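You operate a simulated robot arm through the tools that you are given. There is no shell and no other tool. Be economical: measure what you need, move in short steps, check, and stop when the job is done.

You run a simulated robot arm. Do the job below in one go: nothing can be reset, and whatever is moved stays where it is left.

## Task
Wipe the lint off the reader's plate and read the cream peg tray.
Fine: yellow cloth, put back; switch on after wiping, press READ once; the tray stays on the plate. What is to be rubbed or washed off counts as gone when no trace of it is left.
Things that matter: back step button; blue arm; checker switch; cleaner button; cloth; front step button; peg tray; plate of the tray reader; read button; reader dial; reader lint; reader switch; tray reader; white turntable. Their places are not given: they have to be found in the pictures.

It is judged by the outcome, as a careful person would: the job done as asked, and still so three seconds after it is handed in. It fails if anything else is knocked over, pushed out of place, dropped, spilled or broken. Flat cloth is picked up by pressing the open fingertips on it (5 to 10 N) and closing them slowly along it; thin cloth reads only 2 to 8 mm in the jaws.

## Robot
A 5-joint arm with a two-finger parallel gripper, fixed in place. Base frame: the origin is at the foot of the arm, x ahead of it, y to its left, z up; the work surface is at about z = 0. Lengths are in m, angles in rad, forces in N, time in s.
With the tool pointing down near the work surface it reaches from about 0.26 to 0.68 m from the base axis. Its first joint turns from -1.152 to 1.152 rad. The tool tilts only in the upright plane through the base axis and itself; it spins freely about its own axis. Payload 2.9 kg.
The TCP is the grasp point between the finger pads, 0.03 m short of the fingertips. In the tool frame z runs along the fingers and y along their closing line. The gripper opens to 0.11 m. The fingers are 0.02 m wide and 0.01 m thick; the gripper's body (0.048 by 0.112 m) begins 0.055 m behind the TCP.
Orientation is told as [roll, pitch, yaw] about the base's x, y, z axes, in that order, counted from this pose: with the fingers straight down and closing along the base's y, the tool's x points along the base's -x, its y along +y and its z along -z.

## Interface
- The arm moves only by the tool drive_tool. Its argument "series" is a list of rows, each an object of numbers (a shift or turn left out is 0, a gripper value left out holds the last): "claw": the finger opening in m, from 0 to 0.11; "x", "y", "z": the shift along the tool's x, y, z in units of 30 mm (1.0 is 30 mm); "ax", "ay", "az": the turn, a rotation vector about the tool's x, y, z in units of 8 degrees (1.0 is 8 degrees). In form: [{"claw": .., "x": .., "y": .., "z": .., "ax": .., "ay": .., "az": ..}, ...]. A call has 1 to 8 rows; each row shifts and turns the commanded pose from where the row before left it, along the tool's axes as they then stand. A call with a number of a shift or a turn outside -1 to 1 is refused whole. A row lasts 0.2 s, in which the tool goes at most 0.05 m and 0.15 rad; a call with a longer step from one row to the next is refused whole, and so is a gripper value outside its range. Where a pose cannot be reached the arm comes as near as it can. A force on the tool above 40 N (or 10 N above the force at the start of the call, whichever is more), or a blocked arm, ends the call early, and 0.2 s more pass. Each finger travels about 0.108 m/s and halts on what it meets, pressing with about 43 N; the grip force reading is that of the motor and also rises with nothing between the fingers. The clock runs only during rows and for 0.2 s after the last one: add rows that do not move to give the fingers time. It gives the time, the measured TCP pose, the force on the tool (base axes), the opening and the grip force at its end, in the units of the frame above (readings bear some noise), with the torque about the TCP (base axes, N m) and any sound that the robot's microphone picked up, and new pictures: "show" is both (left out), scene, wrist or none.
- Cameras (640 x 400 px; columns grow to the right, rows downward): "scene" is fixed at [0.045, -0.4589, 0.6058]; the picture's right is [0.69, -0.72, 0.00], its down [-0.40, -0.39, -0.83] and it looks along [0.60, 0.57, -0.56] (base axes); focal length 364 px, centre (320, 200). "wrist" rides on the gripper at [0.072, 0.017, -0.103] in the tool frame; the picture's right is [-0.23, 0.97, 0.00], its down [-0.76, -0.18, -0.62] and it looks along [-0.61, -0.14, 0.78] (tool axes); focal length 222 px, centre (320, 200).
- measure_at(camera, pixels): for up to 12 pixels [column, row] of the newest picture of that camera ("zoom" is the newest enlarged one), the place [x, y, z] in the base frame of the surface seen there, good to about 0.002 m. No time passes.
- close_up(camera, box): a new picture of the part [left, top, right, bottom] of that camera's present view, enlarged. No time passes.
- sign_off(): hands the job in; it is judged then, once.

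Work in short steps. Measure before you move; look again where a grasp or a placing could have gone wrong, and mend it. You have 80 turns and 200 pictures in all, those below and enlarged ones among them. Open the gripper and draw the arm clear of the work before you hand the job in, unless the task says otherwise; then end with one line.

The tools are called after "Emit:" as a command line: name --argument value ..., lists and objects as JSON in quotes. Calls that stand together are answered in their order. drive_tool: Moves the arm, as the interface text tells. Its arguments: {"type":"object","properties":{"series":{"type":"array"},"show":{"type":"string","enum":["both","scene","wrist","none"]}},"required":["series"]} The other tools are called the same way: measure_at (camera, pixels) gives the place of the surface under pixels of a picture; close_up (camera, box) takes an enlarged picture of a part of a camera's view; sign_off () hands the job in.

At the start:

```text
clock: 0.0
tool_pos: [0.4036, -0.0401, 0.3759]
tcp_rot: [0.001, 0.0, -0.001]
wrist_force: [-0.4, 0.0, 0.5]
ft_torque: [0.01, 0.02, 0.03]
width: 0.1102
finger_force: 0.1
```

scene: 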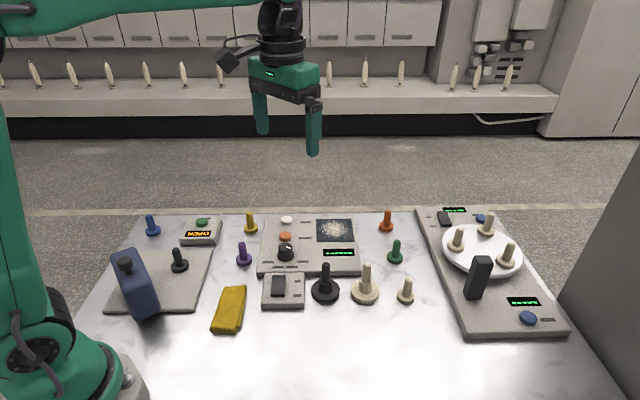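
wrist: 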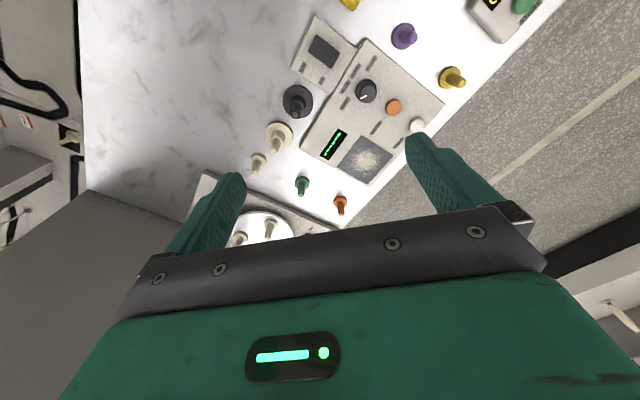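

The scene shows a reader with a linty plate near (335,230), a dial (286,250), buttons (285,237) and (287,220), a switch box (284,290), the yellow cloth (229,309) and a turntable at right. I'll take enlarged views first.

Emit:
close_up --camera "scene" --box '[200, 200, 430, 344]'

Emit:
close_up --camera "scene" --box '[400, 195, 580, 345]'

Emit:
close_up --camera "scene" --box '[100, 200, 260, 340]'

Emit:
measure_at --camera "scene" --pixels '[[229, 309], [220, 330], [240, 290], [335, 230], [285, 250], [285, 237], [287, 220], [279, 283], [458, 240], [488, 224], [508, 253], [482, 260]]'

```text
2.78 times, centred on (315, 272) of scene
```

zoom: 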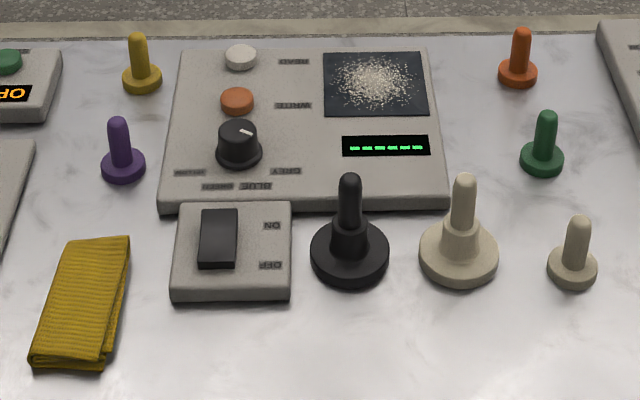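

```text
2.67 times, centred on (490, 270) of scene
```

zoom: 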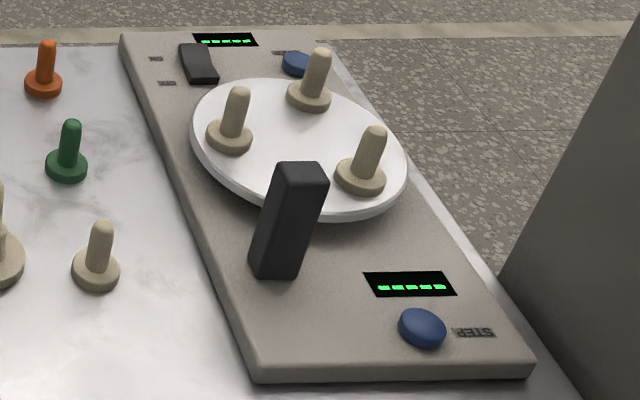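

```text
2.86 times, centred on (180, 270) of scene
```

zoom: 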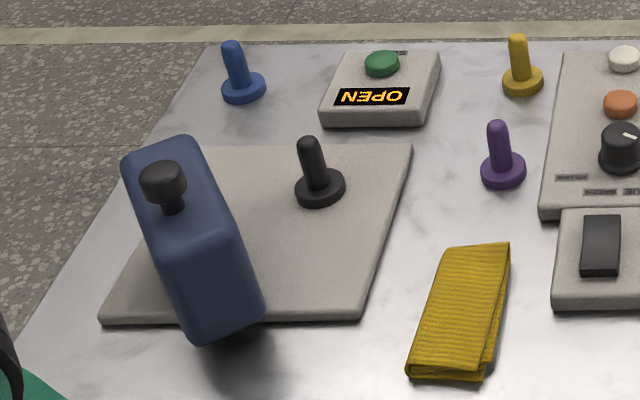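

```text
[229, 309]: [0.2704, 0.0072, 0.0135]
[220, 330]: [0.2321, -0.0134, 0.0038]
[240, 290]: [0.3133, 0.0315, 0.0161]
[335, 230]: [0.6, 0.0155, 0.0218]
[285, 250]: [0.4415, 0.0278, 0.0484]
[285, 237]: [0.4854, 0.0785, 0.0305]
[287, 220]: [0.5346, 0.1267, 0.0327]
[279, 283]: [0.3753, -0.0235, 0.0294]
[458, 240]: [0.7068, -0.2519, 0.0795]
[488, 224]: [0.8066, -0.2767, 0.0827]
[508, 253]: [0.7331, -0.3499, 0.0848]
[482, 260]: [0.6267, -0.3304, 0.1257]
```

I need finer views of the dial labels, the cream pieces and the plate.

Emit:
close_up --camera "scene" --box '[255, 210, 335, 260]'

Emit:
close_up --camera "scene" --box '[255, 250, 345, 310]'

Emit:
close_up --camera "scene" --box '[340, 250, 430, 310]'

Emit:
close_up --camera "wrist" --box '[230, 0, 470, 200]'

```text
8.00 times, centred on (295, 235) of scene
```

zoom: 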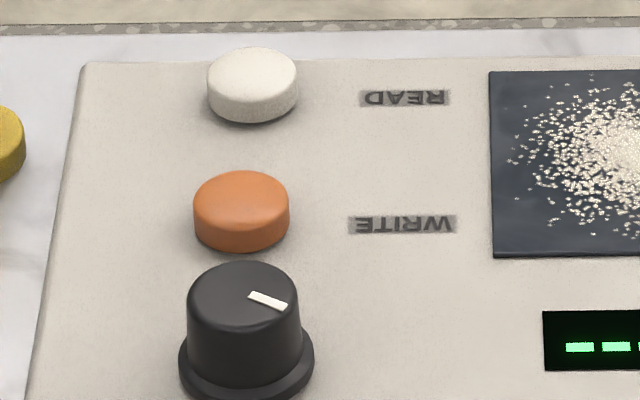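

```text
6.67 times, centred on (300, 280) of scene
```

zoom: 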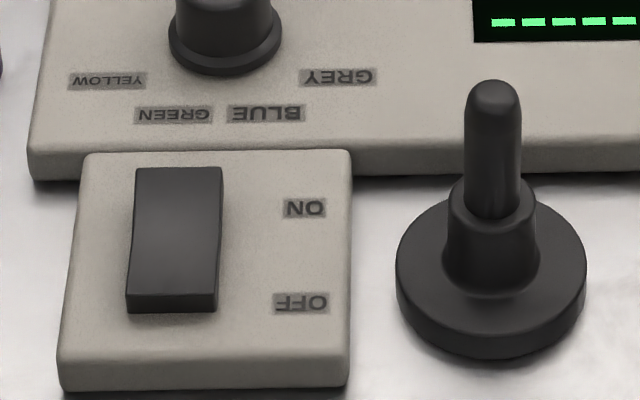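

```text
6.67 times, centred on (385, 280) of scene
```

zoom: 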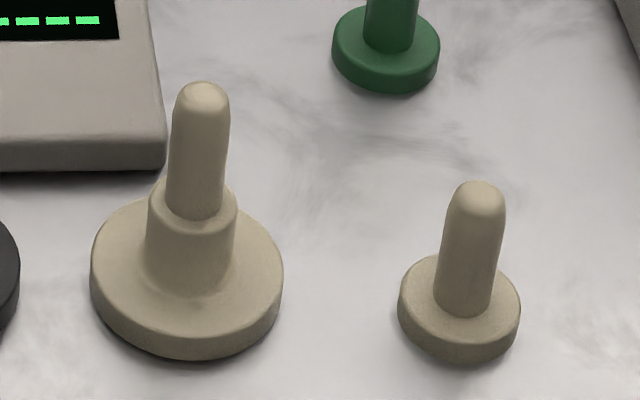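

```text
2.00 times, centred on (350, 100) of wrist
```

zoom: 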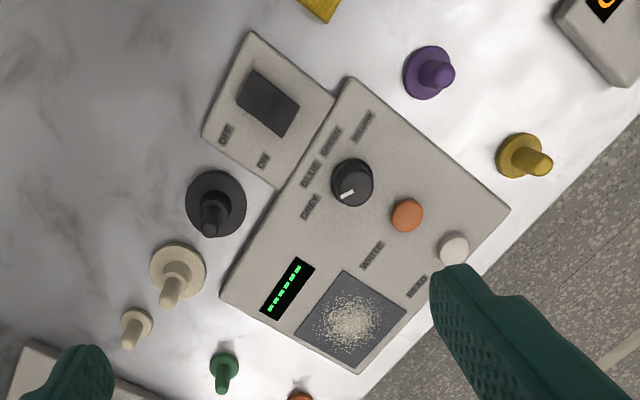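

Reader switch is the ON/OFF box at (284,290); READ is the white button at (287,220); the unique large cream piece at (365,285) is the peg tray. I measure cloth corners, plate corners, the tray and the switch.

Emit:
measure_at --camera "scene" --pixels '[[224, 289], [245, 287], [238, 330], [213, 328], [245, 300], [318, 221], [351, 220], [354, 240], [318, 241], [277, 276], [277, 293], [335, 225]]'

Emit:
measure_at --camera "scene" --pixels '[[368, 264], [366, 278], [354, 291], [366, 297], [377, 291], [326, 265], [405, 280], [396, 241], [340, 270], [265, 270], [355, 290], [338, 253]]'

Emit:
close_up --camera "scene" --box '[200, 275, 260, 340]'

```text
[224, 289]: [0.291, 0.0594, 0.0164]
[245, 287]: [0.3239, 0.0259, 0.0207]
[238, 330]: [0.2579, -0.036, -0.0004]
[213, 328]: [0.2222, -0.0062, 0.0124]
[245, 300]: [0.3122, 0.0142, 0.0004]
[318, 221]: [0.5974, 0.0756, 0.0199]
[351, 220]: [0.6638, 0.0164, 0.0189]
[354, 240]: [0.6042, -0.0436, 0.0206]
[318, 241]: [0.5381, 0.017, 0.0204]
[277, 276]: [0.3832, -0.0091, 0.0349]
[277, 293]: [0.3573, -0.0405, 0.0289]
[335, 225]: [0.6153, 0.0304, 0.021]
```

```text
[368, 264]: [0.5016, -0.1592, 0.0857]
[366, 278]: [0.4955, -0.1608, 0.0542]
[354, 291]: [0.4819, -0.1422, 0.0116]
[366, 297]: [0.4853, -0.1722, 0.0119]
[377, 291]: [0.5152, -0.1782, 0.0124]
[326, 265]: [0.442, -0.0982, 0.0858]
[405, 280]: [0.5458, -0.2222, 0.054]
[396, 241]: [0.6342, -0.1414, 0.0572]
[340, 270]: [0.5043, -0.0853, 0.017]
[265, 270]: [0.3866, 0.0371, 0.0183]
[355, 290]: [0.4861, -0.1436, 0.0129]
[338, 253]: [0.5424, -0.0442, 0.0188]
```

```text
6.15 times, centred on (230, 308) of scene
```

zoom: 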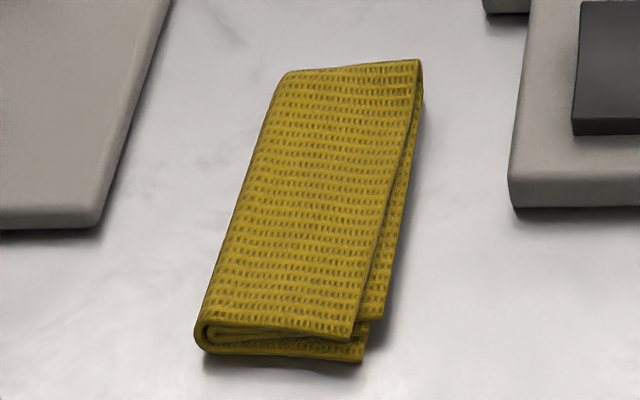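

The folded cloth centres near (0.272, 0.010), long side at about +44°, 16 mm thick. I move above it, then spin 45° so the fingers close across its short side.

Emit:
drive_tool --series '[{"x": 0.55, "y": 0.21, "z": 0.85}, {"x": 0.55, "y": 0.21, "z": 0.85}, {"x": 0.55, "y": 0.21, "z": 0.85}, {"x": 0.55, "y": 0.21, "z": 0.85}, {"x": 0.55, "y": 0.21, "z": 0.85}, {"x": 0.55, "y": 0.21, "z": 0.85}, {"x": 0.55, "y": 0.21, "z": 0.85}, {"x": 0.54, "y": 0.2, "z": 0.85}]' --show "none"

Emit:
drive_tool --series '[{"az": -0.94}, {"az": -0.94}, {"az": -0.94}, {"az": -0.94}, {"az": -0.94}, {"az": -0.93, "claw": 0.08}, {}, {}]'

```text
clock: 1.8
tool_pos: [0.2721, 0.0109, 0.1716]
tcp_rot: [0.001, -0.001, 0.001]
wrist_force: [0.3, 0.2, -0.4]
ft_torque: [-0.05, 0.0, -0.02]
width: 0.11
finger_force: 0.0
```

```text
clock: 3.6
tool_pos: [0.2717, 0.0102, 0.1724]
tcp_rot: [0.0, 0.001, 0.786]
wrist_force: [-0.2, 0.0, 0.3]
ft_torque: [-0.04, -0.01, -0.01]
width: 0.08
finger_force: 0.1
```

scene: 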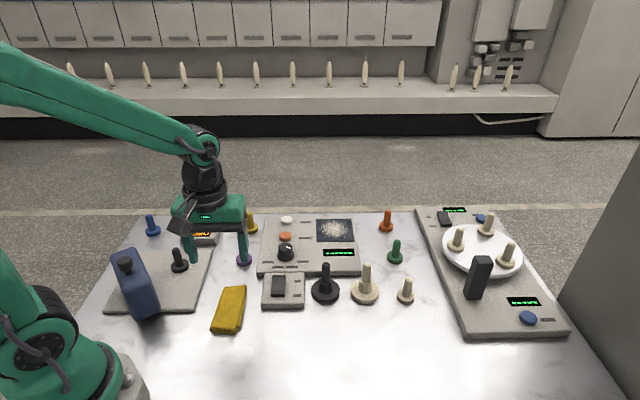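
wrist: 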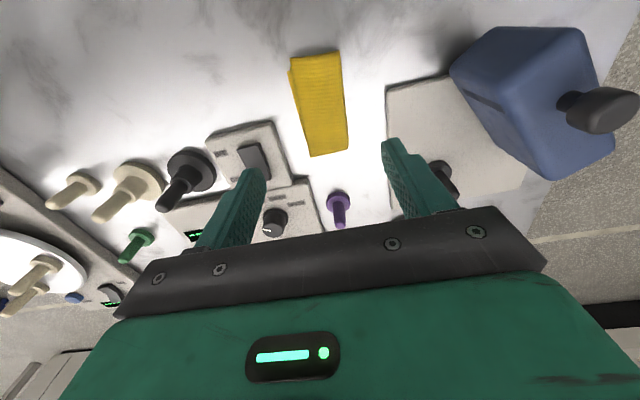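

The gripper is aligned over the cloth. I check clearances to the bottle and black peg before descending.

Emit:
measure_at --camera "scene" --pixels '[[178, 255], [180, 268], [126, 262], [150, 295], [135, 280], [205, 290]]'

Emit:
measure_at --camera "wrist" --pixels '[[292, 58], [338, 52], [347, 148], [312, 155], [320, 100], [303, 102], [338, 98], [325, 140], [315, 70]]'

```text
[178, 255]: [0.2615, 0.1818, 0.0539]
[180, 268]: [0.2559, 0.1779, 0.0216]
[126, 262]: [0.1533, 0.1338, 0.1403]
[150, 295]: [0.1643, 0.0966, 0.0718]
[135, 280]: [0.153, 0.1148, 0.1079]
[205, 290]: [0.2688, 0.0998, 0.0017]
```

```text
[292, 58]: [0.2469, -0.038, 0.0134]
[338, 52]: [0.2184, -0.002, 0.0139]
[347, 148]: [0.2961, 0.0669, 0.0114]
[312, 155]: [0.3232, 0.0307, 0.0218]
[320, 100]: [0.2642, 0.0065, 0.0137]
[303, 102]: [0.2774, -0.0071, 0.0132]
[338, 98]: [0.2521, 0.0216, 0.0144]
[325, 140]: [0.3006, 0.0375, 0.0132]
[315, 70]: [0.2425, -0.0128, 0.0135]
```

Nothing is in the way; the cloth is 48 mm wide and about 13.5 mm thick. I descend astride it.

Emit:
drive_tool --series '[{"z": 0.9, "y": 0.05}, {"z": 0.9, "y": 0.05}, {"z": 0.9}, {"z": 0.9}, {"z": 0.5}, {"z": 0.4}, {}]'

```text
clock: 5.2
tool_pos: [0.2694, 0.0131, 0.0365]
tcp_rot: [0.0, 0.0, 0.787]
wrist_force: [0.0, -0.3, -0.5]
ft_torque: [0.01, -0.01, 0.01]
width: 0.08
finger_force: 0.1
```

scene: 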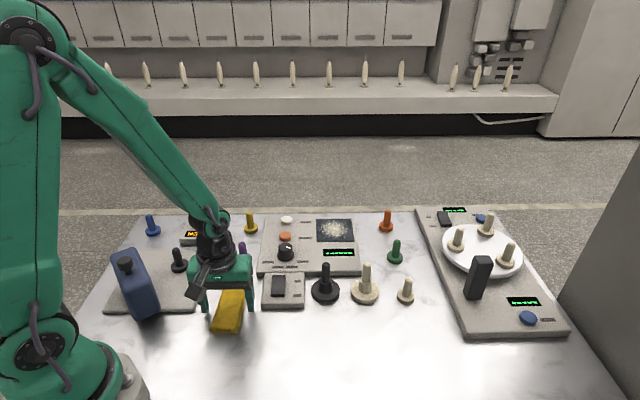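
wrist: 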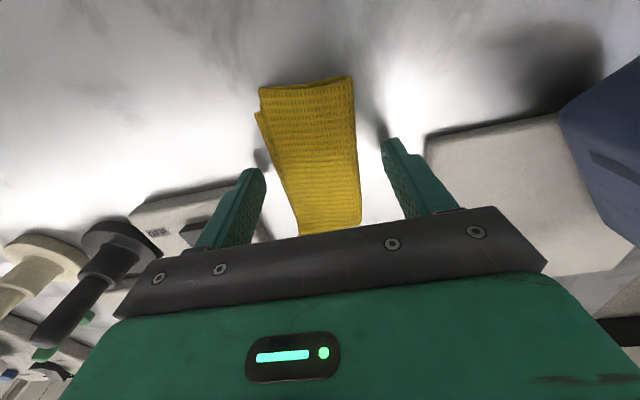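

The fingers stand on both sides of the cloth with tips about 6 mm above the table. I close slowly.

Emit:
drive_tool --series '[{"claw": 0.07}, {"claw": 0.06}, {"claw": 0.05}, {"claw": 0.044}, {"claw": 0.038}, {"claw": 0.032}, {"claw": 0.028}, {}]'

```text
clock: 7.0
tool_pos: [0.2692, 0.013, 0.0375]
tcp_rot: [0.0, 0.0, 0.788]
wrist_force: [0.1, -0.2, 1.0]
ft_torque: [-0.02, -0.02, -0.04]
width: 0.0546
finger_force: 42.6
```

scene: 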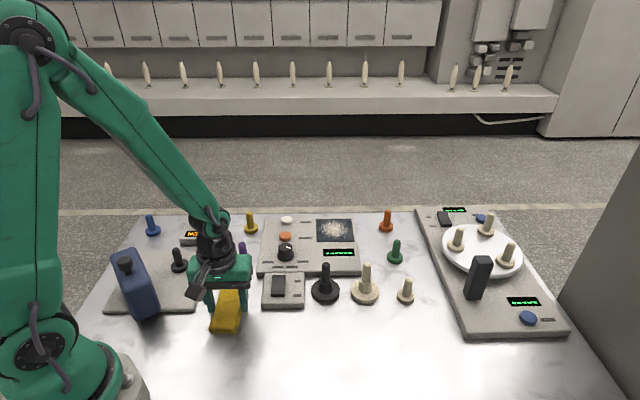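
wrist: 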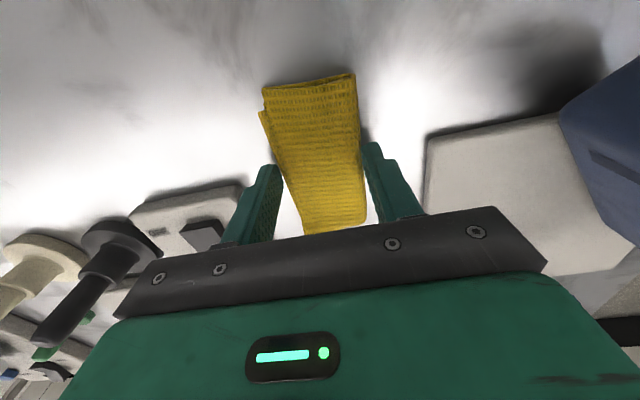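

The cloth behaves as a firm block (54.6 mm, 43 N). I lift it and carry it above the plate centre (0.601, 0.016).

Emit:
drive_tool --series '[{"z": -0.5}, {"z": -0.9}, {"z": -0.9}, {"z": -0.9}, {"z": -0.8}, {}]' --show "scene"

Emit:
drive_tool --series '[{"x": -0.98, "y": -0.96}, {"x": -0.98, "y": -0.96}, {"x": -0.98, "y": -0.96}, {"x": -0.98, "y": -0.96}, {"x": -0.98, "y": -0.96}, {"x": -0.98, "y": -0.96}, {"x": -0.98, "y": -0.96}, {"x": -0.98, "y": -0.96}]'

```text
clock: 8.4
tool_pos: [0.2696, 0.012, 0.1588]
tcp_rot: [0.001, -0.001, 0.788]
wrist_force: [-0.5, 0.0, -0.9]
ft_torque: [0.03, -0.02, 0.03]
width: 0.0548
finger_force: 42.9
```

scene: 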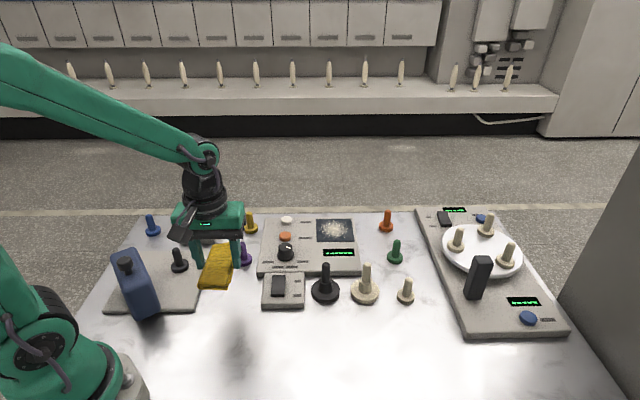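

```text
clock: 10.2
tool_pos: [0.5994, 0.0158, 0.1568]
tcp_rot: [0.004, 0.002, 0.788]
wrist_force: [0.5, -0.1, -0.1]
ft_torque: [0.0, 0.03, 0.0]
width: 0.0549
finger_force: 42.9
```

scene: 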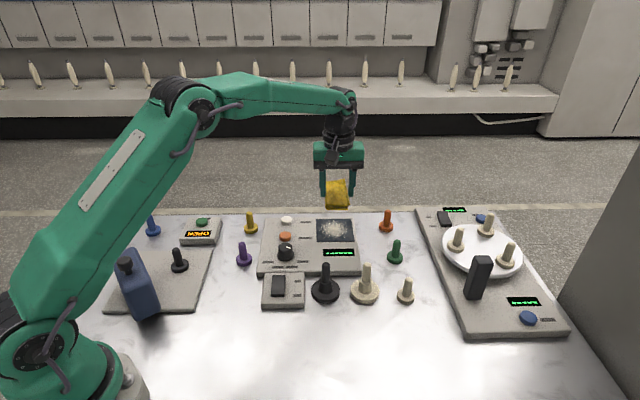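
wrist: 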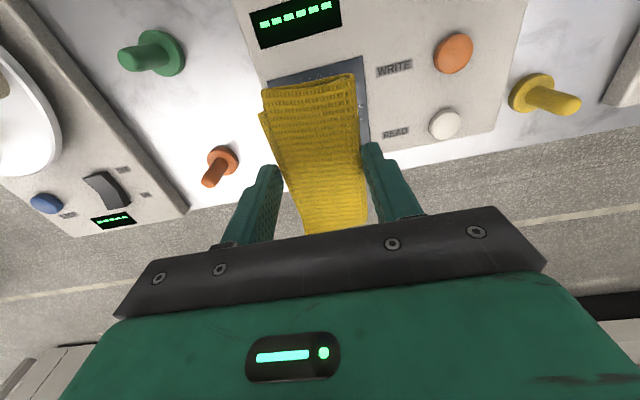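

Centred over the plate. I check the orange peg's place, then descend to just above the plate.

Emit:
measure_at --camera "scene" --pixels '[[387, 216], [386, 228]]'

Emit:
drive_tool --series '[{"z": 0.9}, {"z": 0.9}, {"z": 0.8}, {"z": 0.4}, {"z": 0.1}, {}]' --show "none"

```text
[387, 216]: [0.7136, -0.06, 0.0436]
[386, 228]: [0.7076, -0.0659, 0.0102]
```

```text
clock: 11.6
tool_pos: [0.5996, 0.0158, 0.0635]
tcp_rot: [0.0, 0.0, 0.788]
wrist_force: [0.5, 0.3, -0.4]
ft_torque: [0.0, -0.01, 0.02]
width: 0.0549
finger_force: 43.0
```

No contact yet; I lower in 1.5 mm steps until the cloth presses.

Emit:
drive_tool --series '[{"z": 0.06}, {"z": 0.05}, {"z": 0.05}, {}]' --show "none"

```text
clock: 12.6
tool_pos: [0.5992, 0.0175, 0.0583]
tcp_rot: [0.001, -0.001, 0.788]
wrist_force: [-0.4, 0.3, -0.9]
ft_torque: [0.0, -0.02, 0.03]
width: 0.0549
finger_force: 42.8
```

Emit:
drive_tool --series '[{"z": 0.05}, {"z": 0.03}, {}]' --show "none"

```text
clock: 13.4
tool_pos: [0.5996, 0.0161, 0.057]
tcp_rot: [0.001, -0.001, 0.787]
wrist_force: [0.5, -0.3, -0.5]
ft_torque: [0.0, -0.02, -0.01]
width: 0.0546
finger_force: 43.4
```

Still no force at z 0.057; I continue down gently.

Emit:
drive_tool --series '[{"z": 0.05}, {"z": 0.04}, {}]' --show "none"

```text
clock: 14.2
tool_pos: [0.6002, 0.0177, 0.0572]
tcp_rot: [-0.002, -0.003, 0.79]
wrist_force: [-8.1, -0.1, 22.7]
ft_torque: [-0.04, 0.44, -0.02]
width: 0.0547
finger_force: 42.8
```

Contact at 23 N; I ease a little and stroke to and fro across the plate along the tool's y.

Emit:
drive_tool --series '[{"z": -0.04}, {"y": 0.3}, {"y": 0.4}, {"y": 0.3}, {"y": -0.5}, {"y": -0.5}, {"y": -0.5}, {"y": -0.5}]' --show "none"

Emit:
drive_tool --series '[{"y": 0.5}, {"y": 0.5}, {"y": 0.5}, {"y": 0.5}, {"y": -0.5}, {"y": -0.5}, {"y": -0.5}, {"y": -0.5}]'

```text
clock: 16.0
tool_pos: [0.6202, -0.0041, 0.0561]
tcp_rot: [-0.001, 0.0, 0.787]
wrist_force: [-6.9, 6.0, 20.0]
ft_torque: [0.3, 0.16, 0.04]
width: 0.0547
finger_force: 43.3
```

```text
clock: 17.8
tool_pos: [0.6197, -0.0046, 0.0555]
tcp_rot: [0.001, 0.001, 0.788]
wrist_force: [-3.9, 4.0, 13.1]
ft_torque: [0.24, 0.1, 0.03]
width: 0.0544
finger_force: 43.0
```

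scene: 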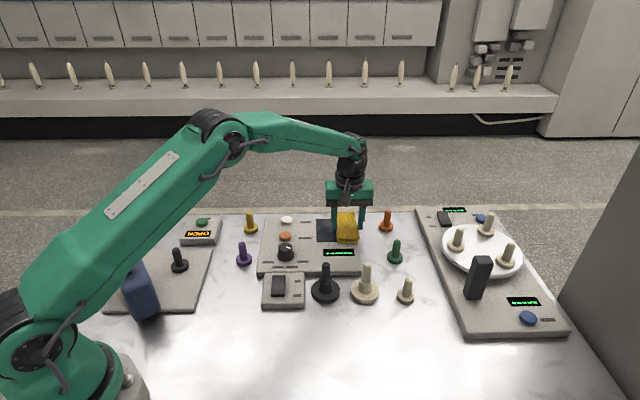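
wrist: 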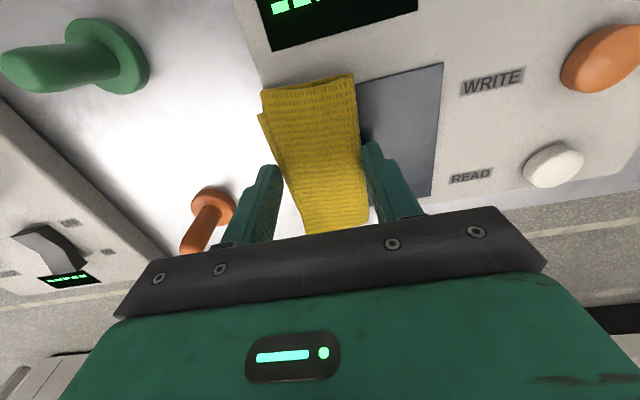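

The exposed left half of the plate looks clean. I make strokes shifted each way along the tool's x, then lift to inspect.

Emit:
drive_tool --series '[{"x": 0.4}, {"y": 0.5}, {"y": 0.5}, {"y": 0.5}, {"y": 0.5}, {"x": -0.8}, {"y": -0.5}, {"y": -0.5}]' --show "none"

Emit:
drive_tool --series '[{"y": -0.5}, {"y": -0.5}, {"x": 0.4}, {"z": -0.5}, {"z": -0.9}, {"z": -0.9}, {"z": -0.9}, {"z": -0.3}]'

```text
clock: 19.6
tool_pos: [0.6076, 0.0246, 0.0561]
tcp_rot: [-0.001, 0.0, 0.788]
wrist_force: [-3.2, 4.2, 12.7]
ft_torque: [0.15, 0.11, 0.02]
width: 0.0546
finger_force: 42.9
```

```text
clock: 21.4
tool_pos: [0.6213, -0.0049, 0.1597]
tcp_rot: [0.001, 0.001, 0.786]
wrist_force: [-0.1, 0.3, -0.5]
ft_torque: [0.0, 0.0, 0.03]
width: 0.0544
finger_force: 43.2
```

scene: 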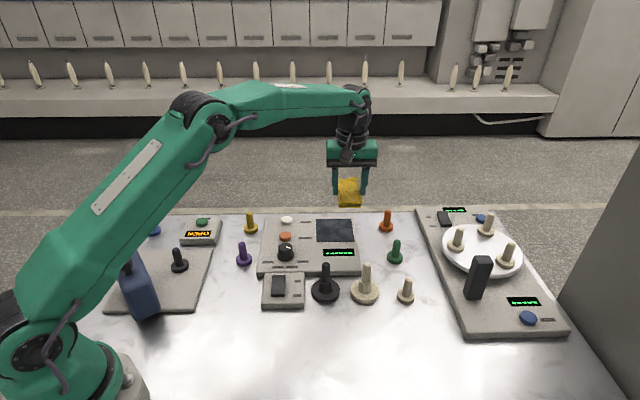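
wrist: 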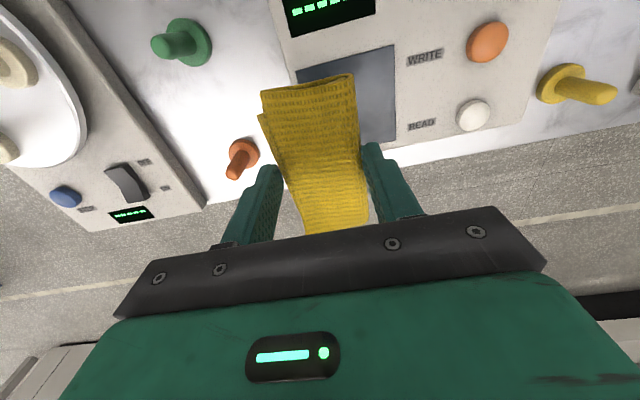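

Emit:
close_up --camera "scene" --box '[305, 210, 369, 250]'

```text
10.00 times, centred on (337, 230) of scene
```

zoom: 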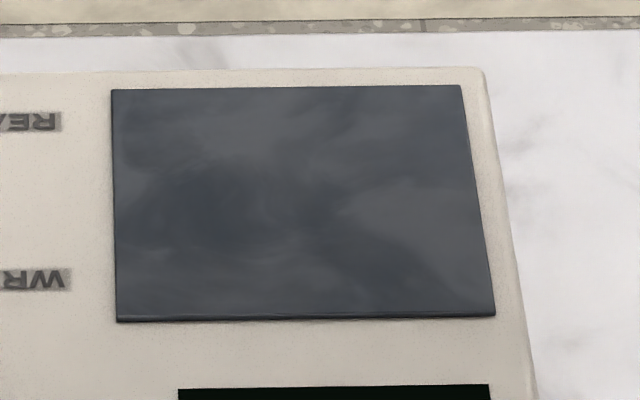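

The plate is clean. I carry the cloth back to where it was picked up (0.269, 0.013).

Emit:
drive_tool --series '[{"x": 0.87, "y": 0.96}, {"x": 0.87, "y": 0.96}, {"x": 0.87, "y": 0.96}, {"x": 0.87, "y": 0.96}, {"x": 0.87, "y": 0.96}, {"x": 0.87, "y": 0.96}, {"x": 0.87, "y": 0.96}, {"x": 0.87, "y": 0.96}]' --show "none"

Emit:
drive_tool --series '[{"x": 0.9, "y": 0.98}, {}]' --show "none"

```text
clock: 23.2
tool_pos: [0.3102, 0.0102, 0.1618]
tcp_rot: [0.001, 0.001, 0.788]
wrist_force: [-0.4, -0.3, -0.3]
ft_torque: [-0.01, -0.02, -0.01]
width: 0.0546
finger_force: 42.9
```

```text
clock: 23.8
tool_pos: [0.2695, 0.0129, 0.1601]
tcp_rot: [0.001, -0.001, 0.787]
wrist_force: [0.4, 0.0, -0.2]
ft_torque: [0.01, -0.02, 0.01]
width: 0.0549
finger_force: 43.0
```

Back on the spot; I lower to z about 0.038.

Emit:
drive_tool --series '[{"z": 0.9}, {"z": 0.9}, {"z": 0.9}, {"z": 0.8}, {"z": 0.35}, {"z": 0.12}, {}]' --show "none"

```text
clock: 25.4
tool_pos: [0.2693, 0.0115, 0.0415]
tcp_rot: [-0.002, 0.001, 0.788]
wrist_force: [0.0, -0.6, -1.6]
ft_torque: [0.01, -0.01, 0.03]
width: 0.0545
finger_force: 42.8
```

Emit:
drive_tool --series '[{"z": 0.05}, {"z": 0.05}, {"z": 0.03}, {}]' --show "none"

```text
clock: 26.4
tool_pos: [0.2703, 0.0111, 0.0378]
tcp_rot: [0.0, -0.001, 0.787]
wrist_force: [0.5, 0.1, -0.4]
ft_torque: [-0.03, 0.02, 0.01]
width: 0.0549
finger_force: 43.7
```

At the pick-up height without load; I open slowly and rise.

Emit:
drive_tool --series '[{"z": 0.03}, {"claw": 0.06}, {"claw": 0.07}, {"claw": 0.08}, {}, {"z": -0.8}, {"z": -0.9}, {"z": -0.9}]'

```text
clock: 28.2
tool_pos: [0.269, 0.0122, 0.1151]
tcp_rot: [0.001, 0.001, 0.788]
wrist_force: [0.4, 0.0, 0.4]
ft_torque: [0.0, -0.02, 0.02]
width: 0.08
finger_force: 0.2
```

scene: 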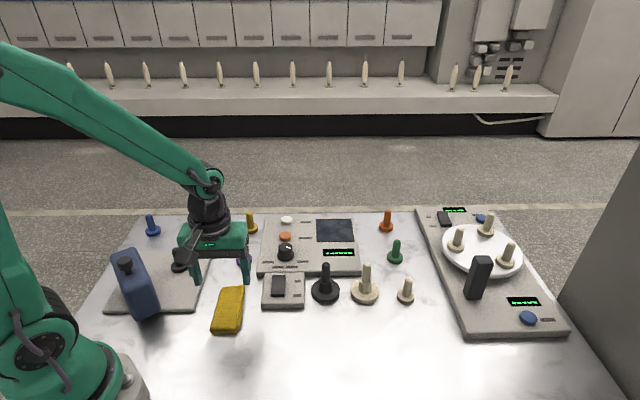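
wrist: 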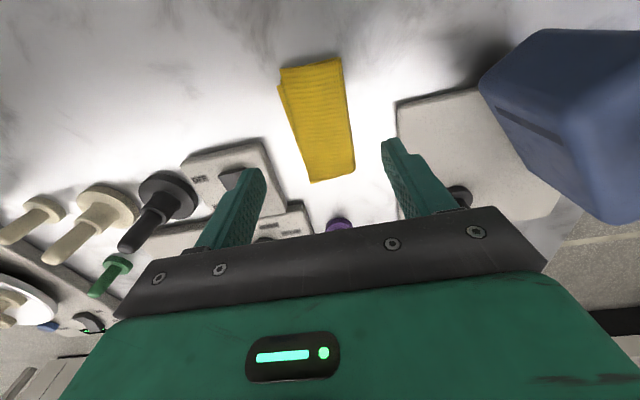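

The cloth is back at its original spot (229,309). Next the cream tray: I rise, narrow the fingers and move above it for a closer look.

Emit:
drive_tool --series '[{"z": -1, "claw": 0.06}, {"z": -1}, {"z": -1}, {"z": -0.3, "x": -0.14, "y": -0.95}, {"x": -0.14, "y": -0.95}, {"x": -0.14, "y": -0.95}, {"x": -0.14, "y": -0.95}, {"x": -0.14, "y": -0.95}]' --show "none"

Emit:
drive_tool --series '[{"x": -0.14, "y": -0.95}, {"x": -0.14, "y": -0.95}, {"x": -0.14, "y": -0.95}, {}]'

```text
clock: 30.0
tool_pos: [0.3864, -0.0735, 0.2119]
tcp_rot: [0.0, -0.001, 0.787]
wrist_force: [0.3, 0.5, -0.7]
ft_torque: [0.01, -0.01, 0.02]
width: 0.0602
finger_force: 0.1
```

```text
clock: 31.0
tool_pos: [0.4558, -0.1253, 0.2156]
tcp_rot: [0.0, 0.001, 0.787]
wrist_force: [0.5, -0.1, -0.6]
ft_torque: [-0.02, -0.03, -0.02]
width: 0.06
finger_force: 0.0
```

scene: 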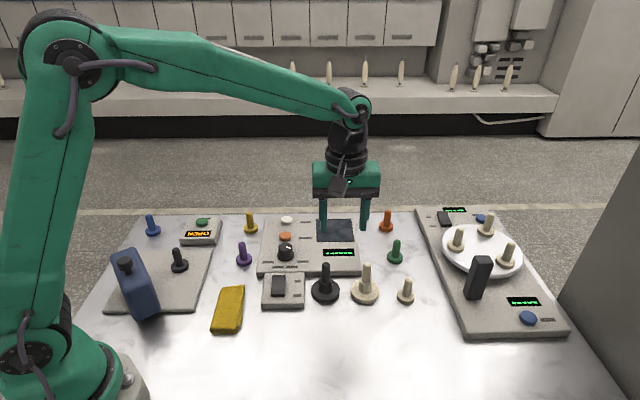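
wrist: 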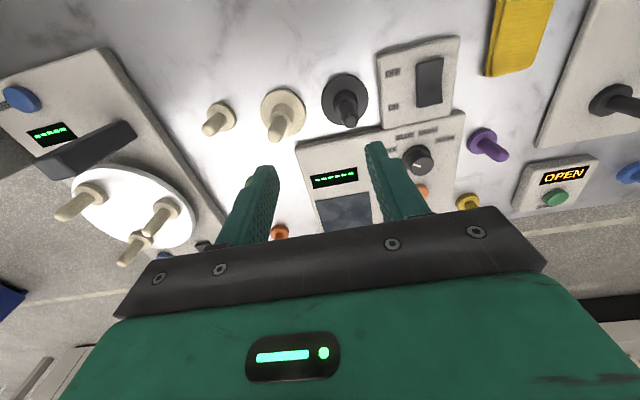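

Tray visible at (281,115) in the wrist view, rocker at (429,82). I measure both, and peek at the blue object at (8,298).

Emit:
close_up --camera "wrist" --box '[0, 40, 240, 340]'

Emit:
measure_at --camera "wrist" --pixels '[[276, 135], [281, 122], [283, 109], [262, 112], [304, 112], [283, 90], [285, 140], [422, 65], [440, 63], [419, 102], [441, 100], [430, 82]]'

Emit:
close_up --camera "wrist" --box '[190, 30, 470, 200]'

```text
1.33 times, centred on (120, 190) of wrist
```

zoom: 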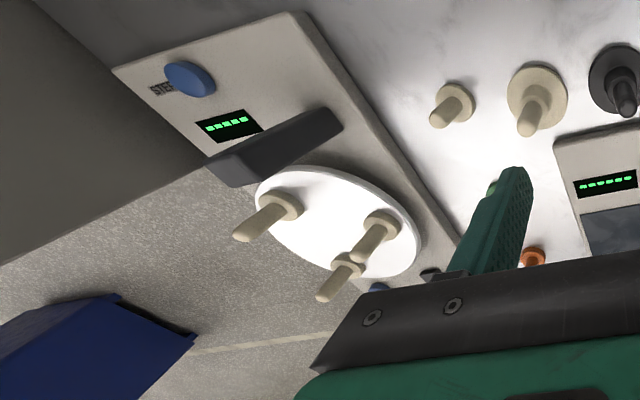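

```text
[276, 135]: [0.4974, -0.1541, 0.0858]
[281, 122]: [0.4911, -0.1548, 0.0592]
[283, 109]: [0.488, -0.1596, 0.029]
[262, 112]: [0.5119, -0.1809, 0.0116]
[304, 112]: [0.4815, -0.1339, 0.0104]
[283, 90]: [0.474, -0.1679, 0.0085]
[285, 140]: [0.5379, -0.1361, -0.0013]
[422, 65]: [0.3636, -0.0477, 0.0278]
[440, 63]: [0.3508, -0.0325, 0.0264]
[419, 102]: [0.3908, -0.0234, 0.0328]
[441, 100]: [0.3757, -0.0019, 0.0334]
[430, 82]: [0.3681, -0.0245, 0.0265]
```

```text
2.29 times, centred on (330, 115) of wrist
```

zoom: 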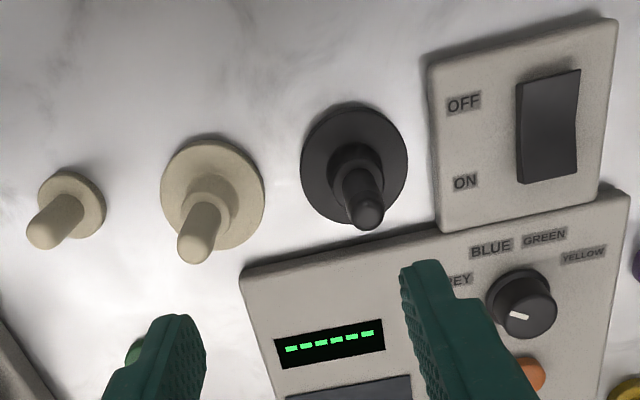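

The tray's axis is about (0.498, -0.157), stem top at 0.087; the rocker is high at its ON end so the reader is off. I centre over the stem, then descend partly and look.

Emit:
drive_tool --series '[{"x": -0.12, "y": -0.87}, {"x": -0.13, "y": -0.87}, {"z": 0.9}, {"z": 0.9}, {"z": 0.6}, {}]'

```text
clock: 32.4
tool_pos: [0.4965, -0.1565, 0.1418]
tcp_rot: [-0.001, 0.001, 0.786]
wrist_force: [0.0, -0.2, 0.9]
ft_torque: [0.03, 0.02, -0.02]
width: 0.0602
finger_force: 0.0
```

scene: 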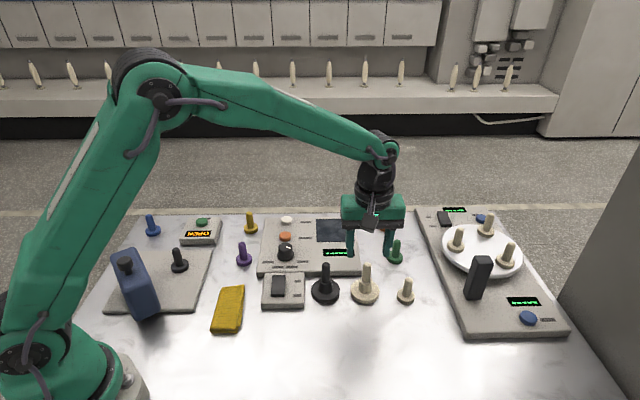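
wrist: 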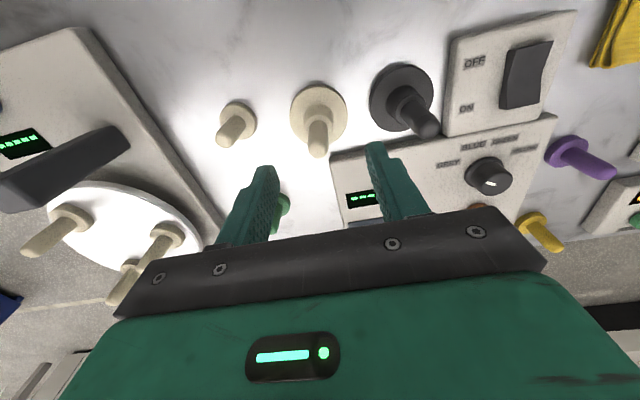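

The stem sits between the fingers in view at (318,150). I verify its position once more.

Emit:
measure_at --camera "wrist" --pixels '[[318, 150], [318, 140], [318, 125], [328, 120], [311, 130], [325, 130]]'

Emit:
close_up --camera "wrist" --box '[270, 70, 370, 170]'

```text
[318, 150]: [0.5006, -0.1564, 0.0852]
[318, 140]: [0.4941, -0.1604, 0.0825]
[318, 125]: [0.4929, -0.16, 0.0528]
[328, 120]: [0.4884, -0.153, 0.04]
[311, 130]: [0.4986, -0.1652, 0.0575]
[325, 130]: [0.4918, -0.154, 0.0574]
```

```text
4.00 times, centred on (320, 120) of wrist
```

zoom: 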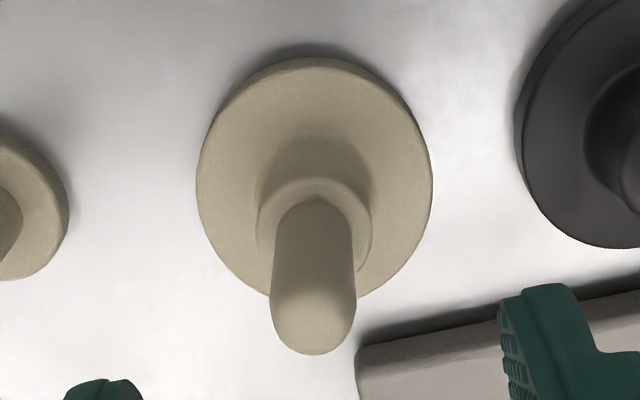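

Axis about (0.499, -0.156), within 2 mm. I descend to TCP z about 0.077 (tips near the collar top) and close slowly.

Emit:
drive_tool --series '[{"x": -0.08, "z": 0.8}, {"z": 0.8}, {"z": 0.5}, {"z": 0.06}, {"claw": 0.045}, {"claw": 0.032}, {"claw": 0.022}, {}]'

```text
clock: 34.2
tool_pos: [0.4993, -0.1543, 0.0767]
tcp_rot: [0.002, 0.0, 0.788]
wrist_force: [0.4, -0.5, -0.3]
ft_torque: [-0.03, 0.01, -0.04]
width: 0.0221
finger_force: 0.0
```

scene: 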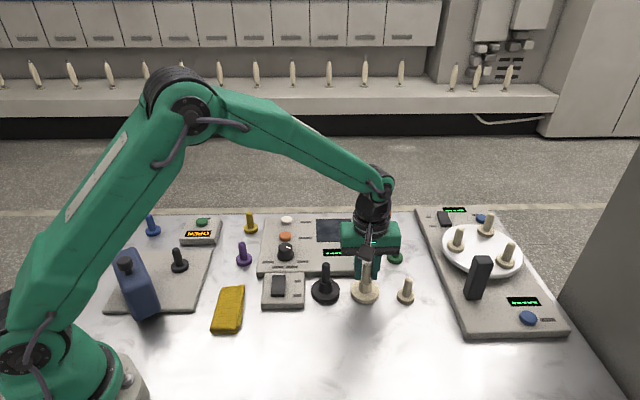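
wrist: 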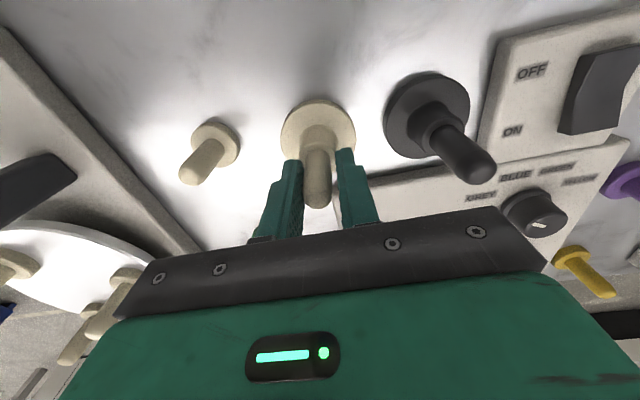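

The stem is between the fingers; I close fully and lift a little.

Emit:
drive_tool --series '[{"claw": 0.018}, {"claw": 0.014}, {"claw": 0.01}, {"claw": 0.005}, {}, {"z": -0.3}, {"z": -0.7}, {}]'

```text
clock: 36.0
tool_pos: [0.4989, -0.1552, 0.1066]
tcp_rot: [0.0, 0.001, 0.788]
wrist_force: [1.1, -0.1, -0.1]
ft_torque: [0.02, -0.06, 0.01]
width: 0.0162
finger_force: 43.5
```

scene: 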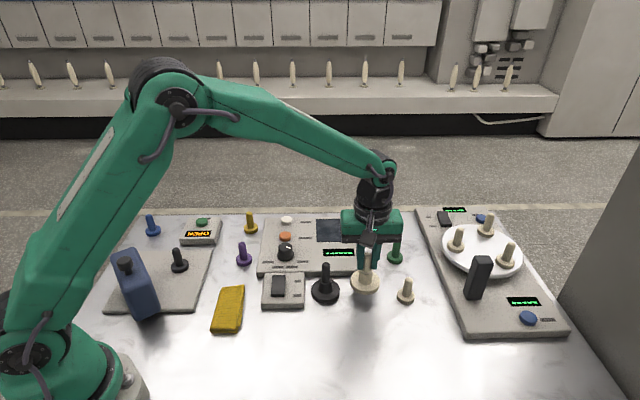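
wrist: 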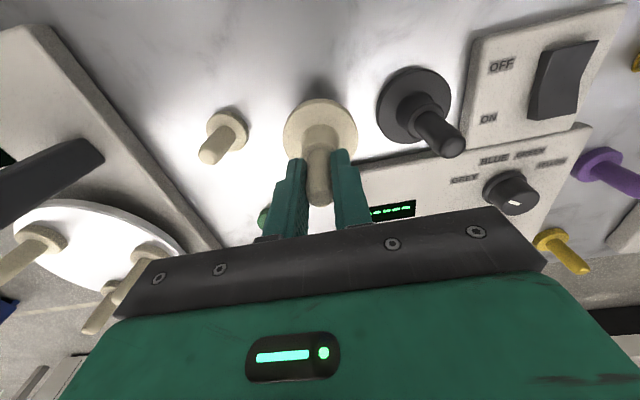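

The tray lifted cleanly. I raise it clear of everything and carry it over the plate centre (0.601, 0.016).

Emit:
drive_tool --series '[{"z": -0.9}, {"z": -0.9}, {"z": -0.9}, {}]' --show "none"

Emit:
drive_tool --series '[{"x": -0.8, "y": 0.2}, {"x": -0.8, "y": 0.2}, {"x": -0.8, "y": 0.2}, {"x": -0.8, "y": 0.2}, {"x": -0.8, "y": 0.2}, {"x": -0.8, "y": 0.2}, {"x": -0.8, "y": 0.2}, {"x": -0.8, "y": 0.2}]'

```text
clock: 37.0
tool_pos: [0.4984, -0.1556, 0.1883]
tcp_rot: [0.0, 0.001, 0.786]
wrist_force: [0.7, 0.2, -0.1]
ft_torque: [0.03, 0.01, -0.03]
width: 0.0166
finger_force: 42.7
```

```text
clock: 38.8
tool_pos: [0.6005, 0.0141, 0.1899]
tcp_rot: [0.0, 0.001, 0.787]
wrist_force: [-0.2, 0.1, 0.3]
ft_torque: [-0.01, 0.02, -0.01]
width: 0.0168
finger_force: 42.6
```

scene: 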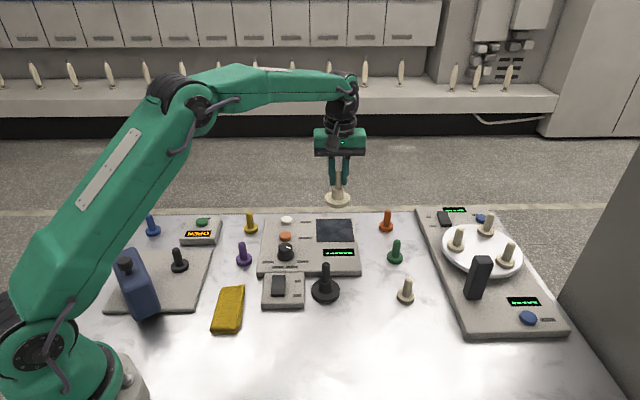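
wrist: 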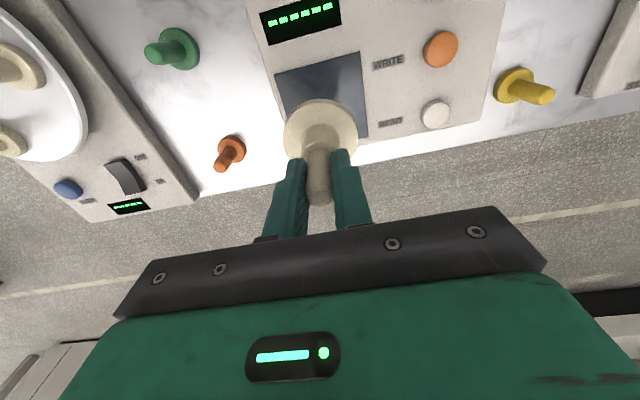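

Over the plate; contact is expected at TCP z about 0.097. I descend to 0.101, then creep.

Emit:
drive_tool --series '[{"z": 0.9, "y": 0.04}, {"z": 0.9}, {"z": 0.7}, {"z": 0.35}, {"z": 0.1}, {}]' --show "scene"

Emit:
drive_tool --series '[{"z": 0.05}, {"z": 0.05}, {}]' --show "none"

```text
clock: 40.2
tool_pos: [0.5985, 0.0158, 0.1003]
tcp_rot: [-0.002, 0.001, 0.787]
wrist_force: [0.9, 0.2, -0.4]
ft_torque: [0.03, 0.03, 0.01]
width: 0.0169
finger_force: 42.6
```

scene: 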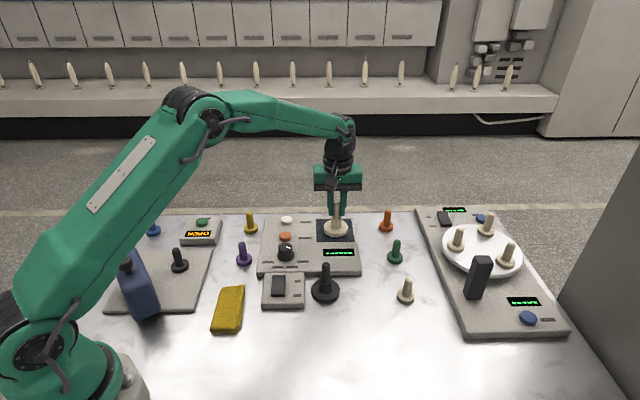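

```text
clock: 41.0
tool_pos: [0.5997, 0.0155, 0.0987]
tcp_rot: [-0.003, -0.002, 0.787]
wrist_force: [-3.9, -1.6, 12.6]
ft_torque: [-0.16, 0.33, 0.04]
width: 0.0167
finger_force: 43.1
```

Contact is felt (12.6 N). I ease slightly, open slowly and rise straight up.

Emit:
drive_tool --series '[{"z": -0.04}, {"claw": 0.022}, {"claw": 0.032}, {"claw": 0.045}, {}, {"z": -0.8}, {"z": -0.9}, {"z": -0.9}]'

```text
clock: 42.8
tool_pos: [0.5993, 0.0158, 0.1767]
tcp_rot: [0.0, 0.0, 0.787]
wrist_force: [-0.4, -0.8, -0.2]
ft_torque: [0.03, 0.03, 0.02]
width: 0.045
finger_force: 0.1
```

scene: 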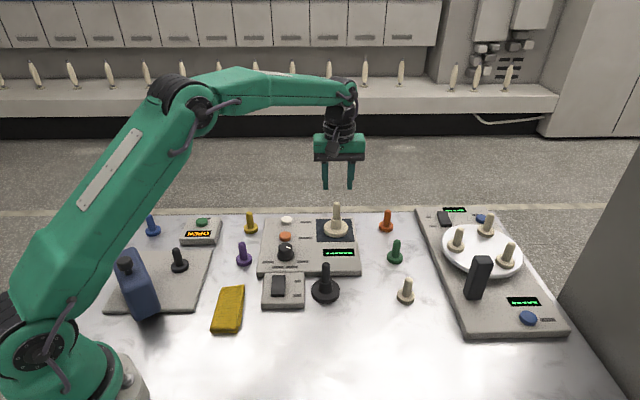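
wrist: 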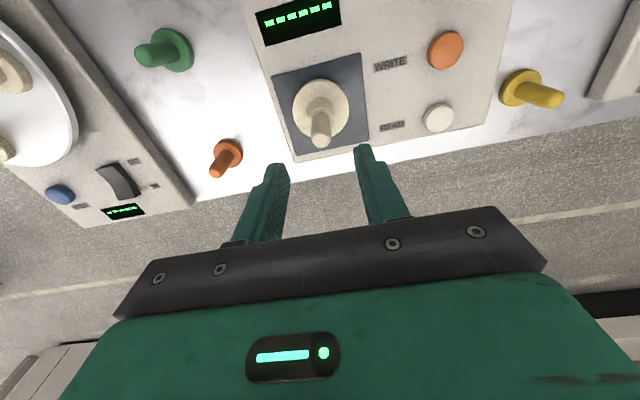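

The tray stands centred on the plate. I close the fingers and move over the ON end of the rocker at about (0.380, -0.017).

Emit:
drive_tool --series '[{"x": 0.742, "y": 0.551, "claw": 0.03}, {"x": 0.742, "y": 0.551, "claw": 0.015}, {"x": 0.742, "y": 0.551, "claw": 0}, {"x": 0.742, "y": 0.551}, {"x": 0.742, "y": 0.551}, {"x": 0.742, "y": 0.551}, {"x": 0.742, "y": 0.551}, {"x": 0.742, "y": 0.551}]' --show "none"

Emit:
drive_tool --series '[{"z": 0.9}, {"z": 0.9}, {"z": 0.9}, {}]'

```text
clock: 44.6
tool_pos: [0.3792, -0.018, 0.177]
tcp_rot: [0.001, 0.0, 0.787]
wrist_force: [-0.7, 0.0, -0.4]
ft_torque: [0.01, 0.0, 0.03]
width: 0.0002
finger_force: 37.8
```

```text
clock: 45.6
tool_pos: [0.3807, -0.0175, 0.0943]
tcp_rot: [-0.001, 0.001, 0.786]
wrist_force: [-0.9, -0.6, -0.9]
ft_torque: [0.03, 0.02, -0.03]
width: 0.0
finger_force: 37.4
```

scene: 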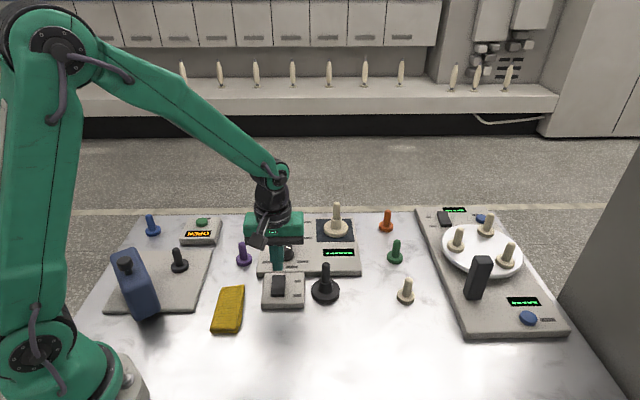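
wrist: 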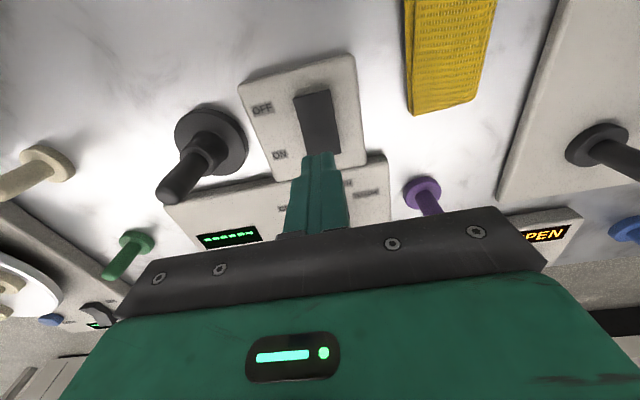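

Fingertips are aligned with the rocker's ON end. I descend to just above and then press in small steps.

Emit:
drive_tool --series '[{"z": 0.5}, {"z": 0.3}, {"z": 0.1}, {"z": 0.1}, {"z": 0.08}]' --show "none"

```text
clock: 46.8
tool_pos: [0.3802, -0.0178, 0.0622]
tcp_rot: [0.0, -0.001, 0.788]
wrist_force: [0.8, 0.0, 0.5]
ft_torque: [0.02, -0.05, -0.01]
width: 0.0001
finger_force: 37.2
```

Emit:
drive_tool --series '[{"z": 0.08}, {"z": 0.06}, {}]' --show "none"

```text
clock: 47.3
tool_pos: [0.3815, -0.0179, 0.061]
tcp_rot: [-0.001, -0.003, 0.788]
wrist_force: [0.6, 0.8, 0.7]
ft_torque: [-0.01, -0.01, 0.0]
width: 0.0004
finger_force: 37.9
stopped in row 2: the force on the tool passed its limit at 45 N (the readings are from after the stop); the commanded pose is now the measured one
```

A brief 45 N spike then none suggests the rocker snapped over. I rise and look.

Emit:
drive_tool --series '[{"z": -0.6}, {"z": -0.9}, {"z": -0.9}]'

Emit:
close_up --camera "scene" --box '[255, 205, 365, 315]'

Emit:
measure_at --camera "scene" --pixels '[[277, 278], [277, 294], [280, 286]]'

```text
clock: 48.1
tool_pos: [0.381, -0.0172, 0.1343]
tcp_rot: [-0.001, -0.002, 0.787]
wrist_force: [-0.3, 0.3, 0.0]
ft_torque: [0.03, 0.0, 0.01]
width: 0.0
finger_force: 37.9
```

scene: 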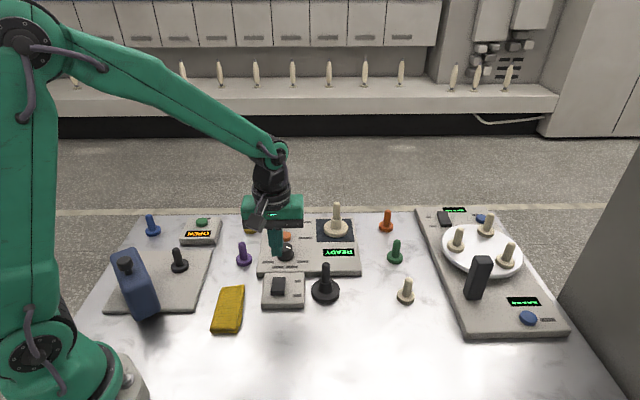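
wrist: 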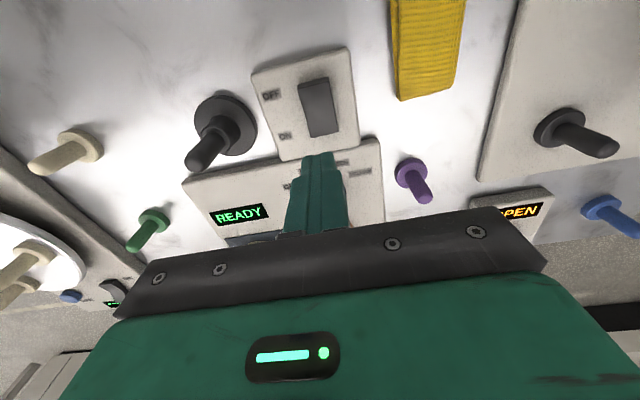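

```text
3.64 times, centred on (310, 260) of scene
```

zoom: 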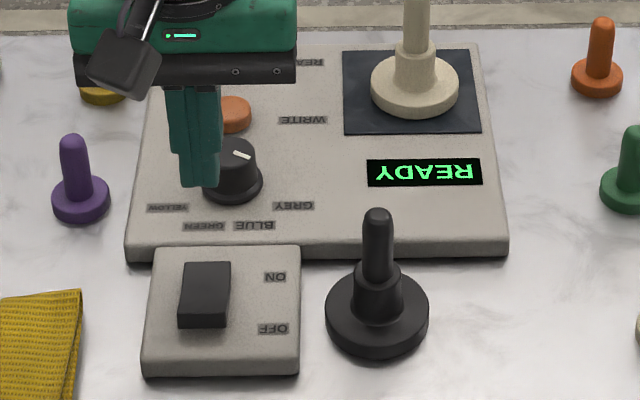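

```text
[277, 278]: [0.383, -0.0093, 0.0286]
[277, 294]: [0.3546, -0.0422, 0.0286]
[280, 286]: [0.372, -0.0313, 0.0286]
```

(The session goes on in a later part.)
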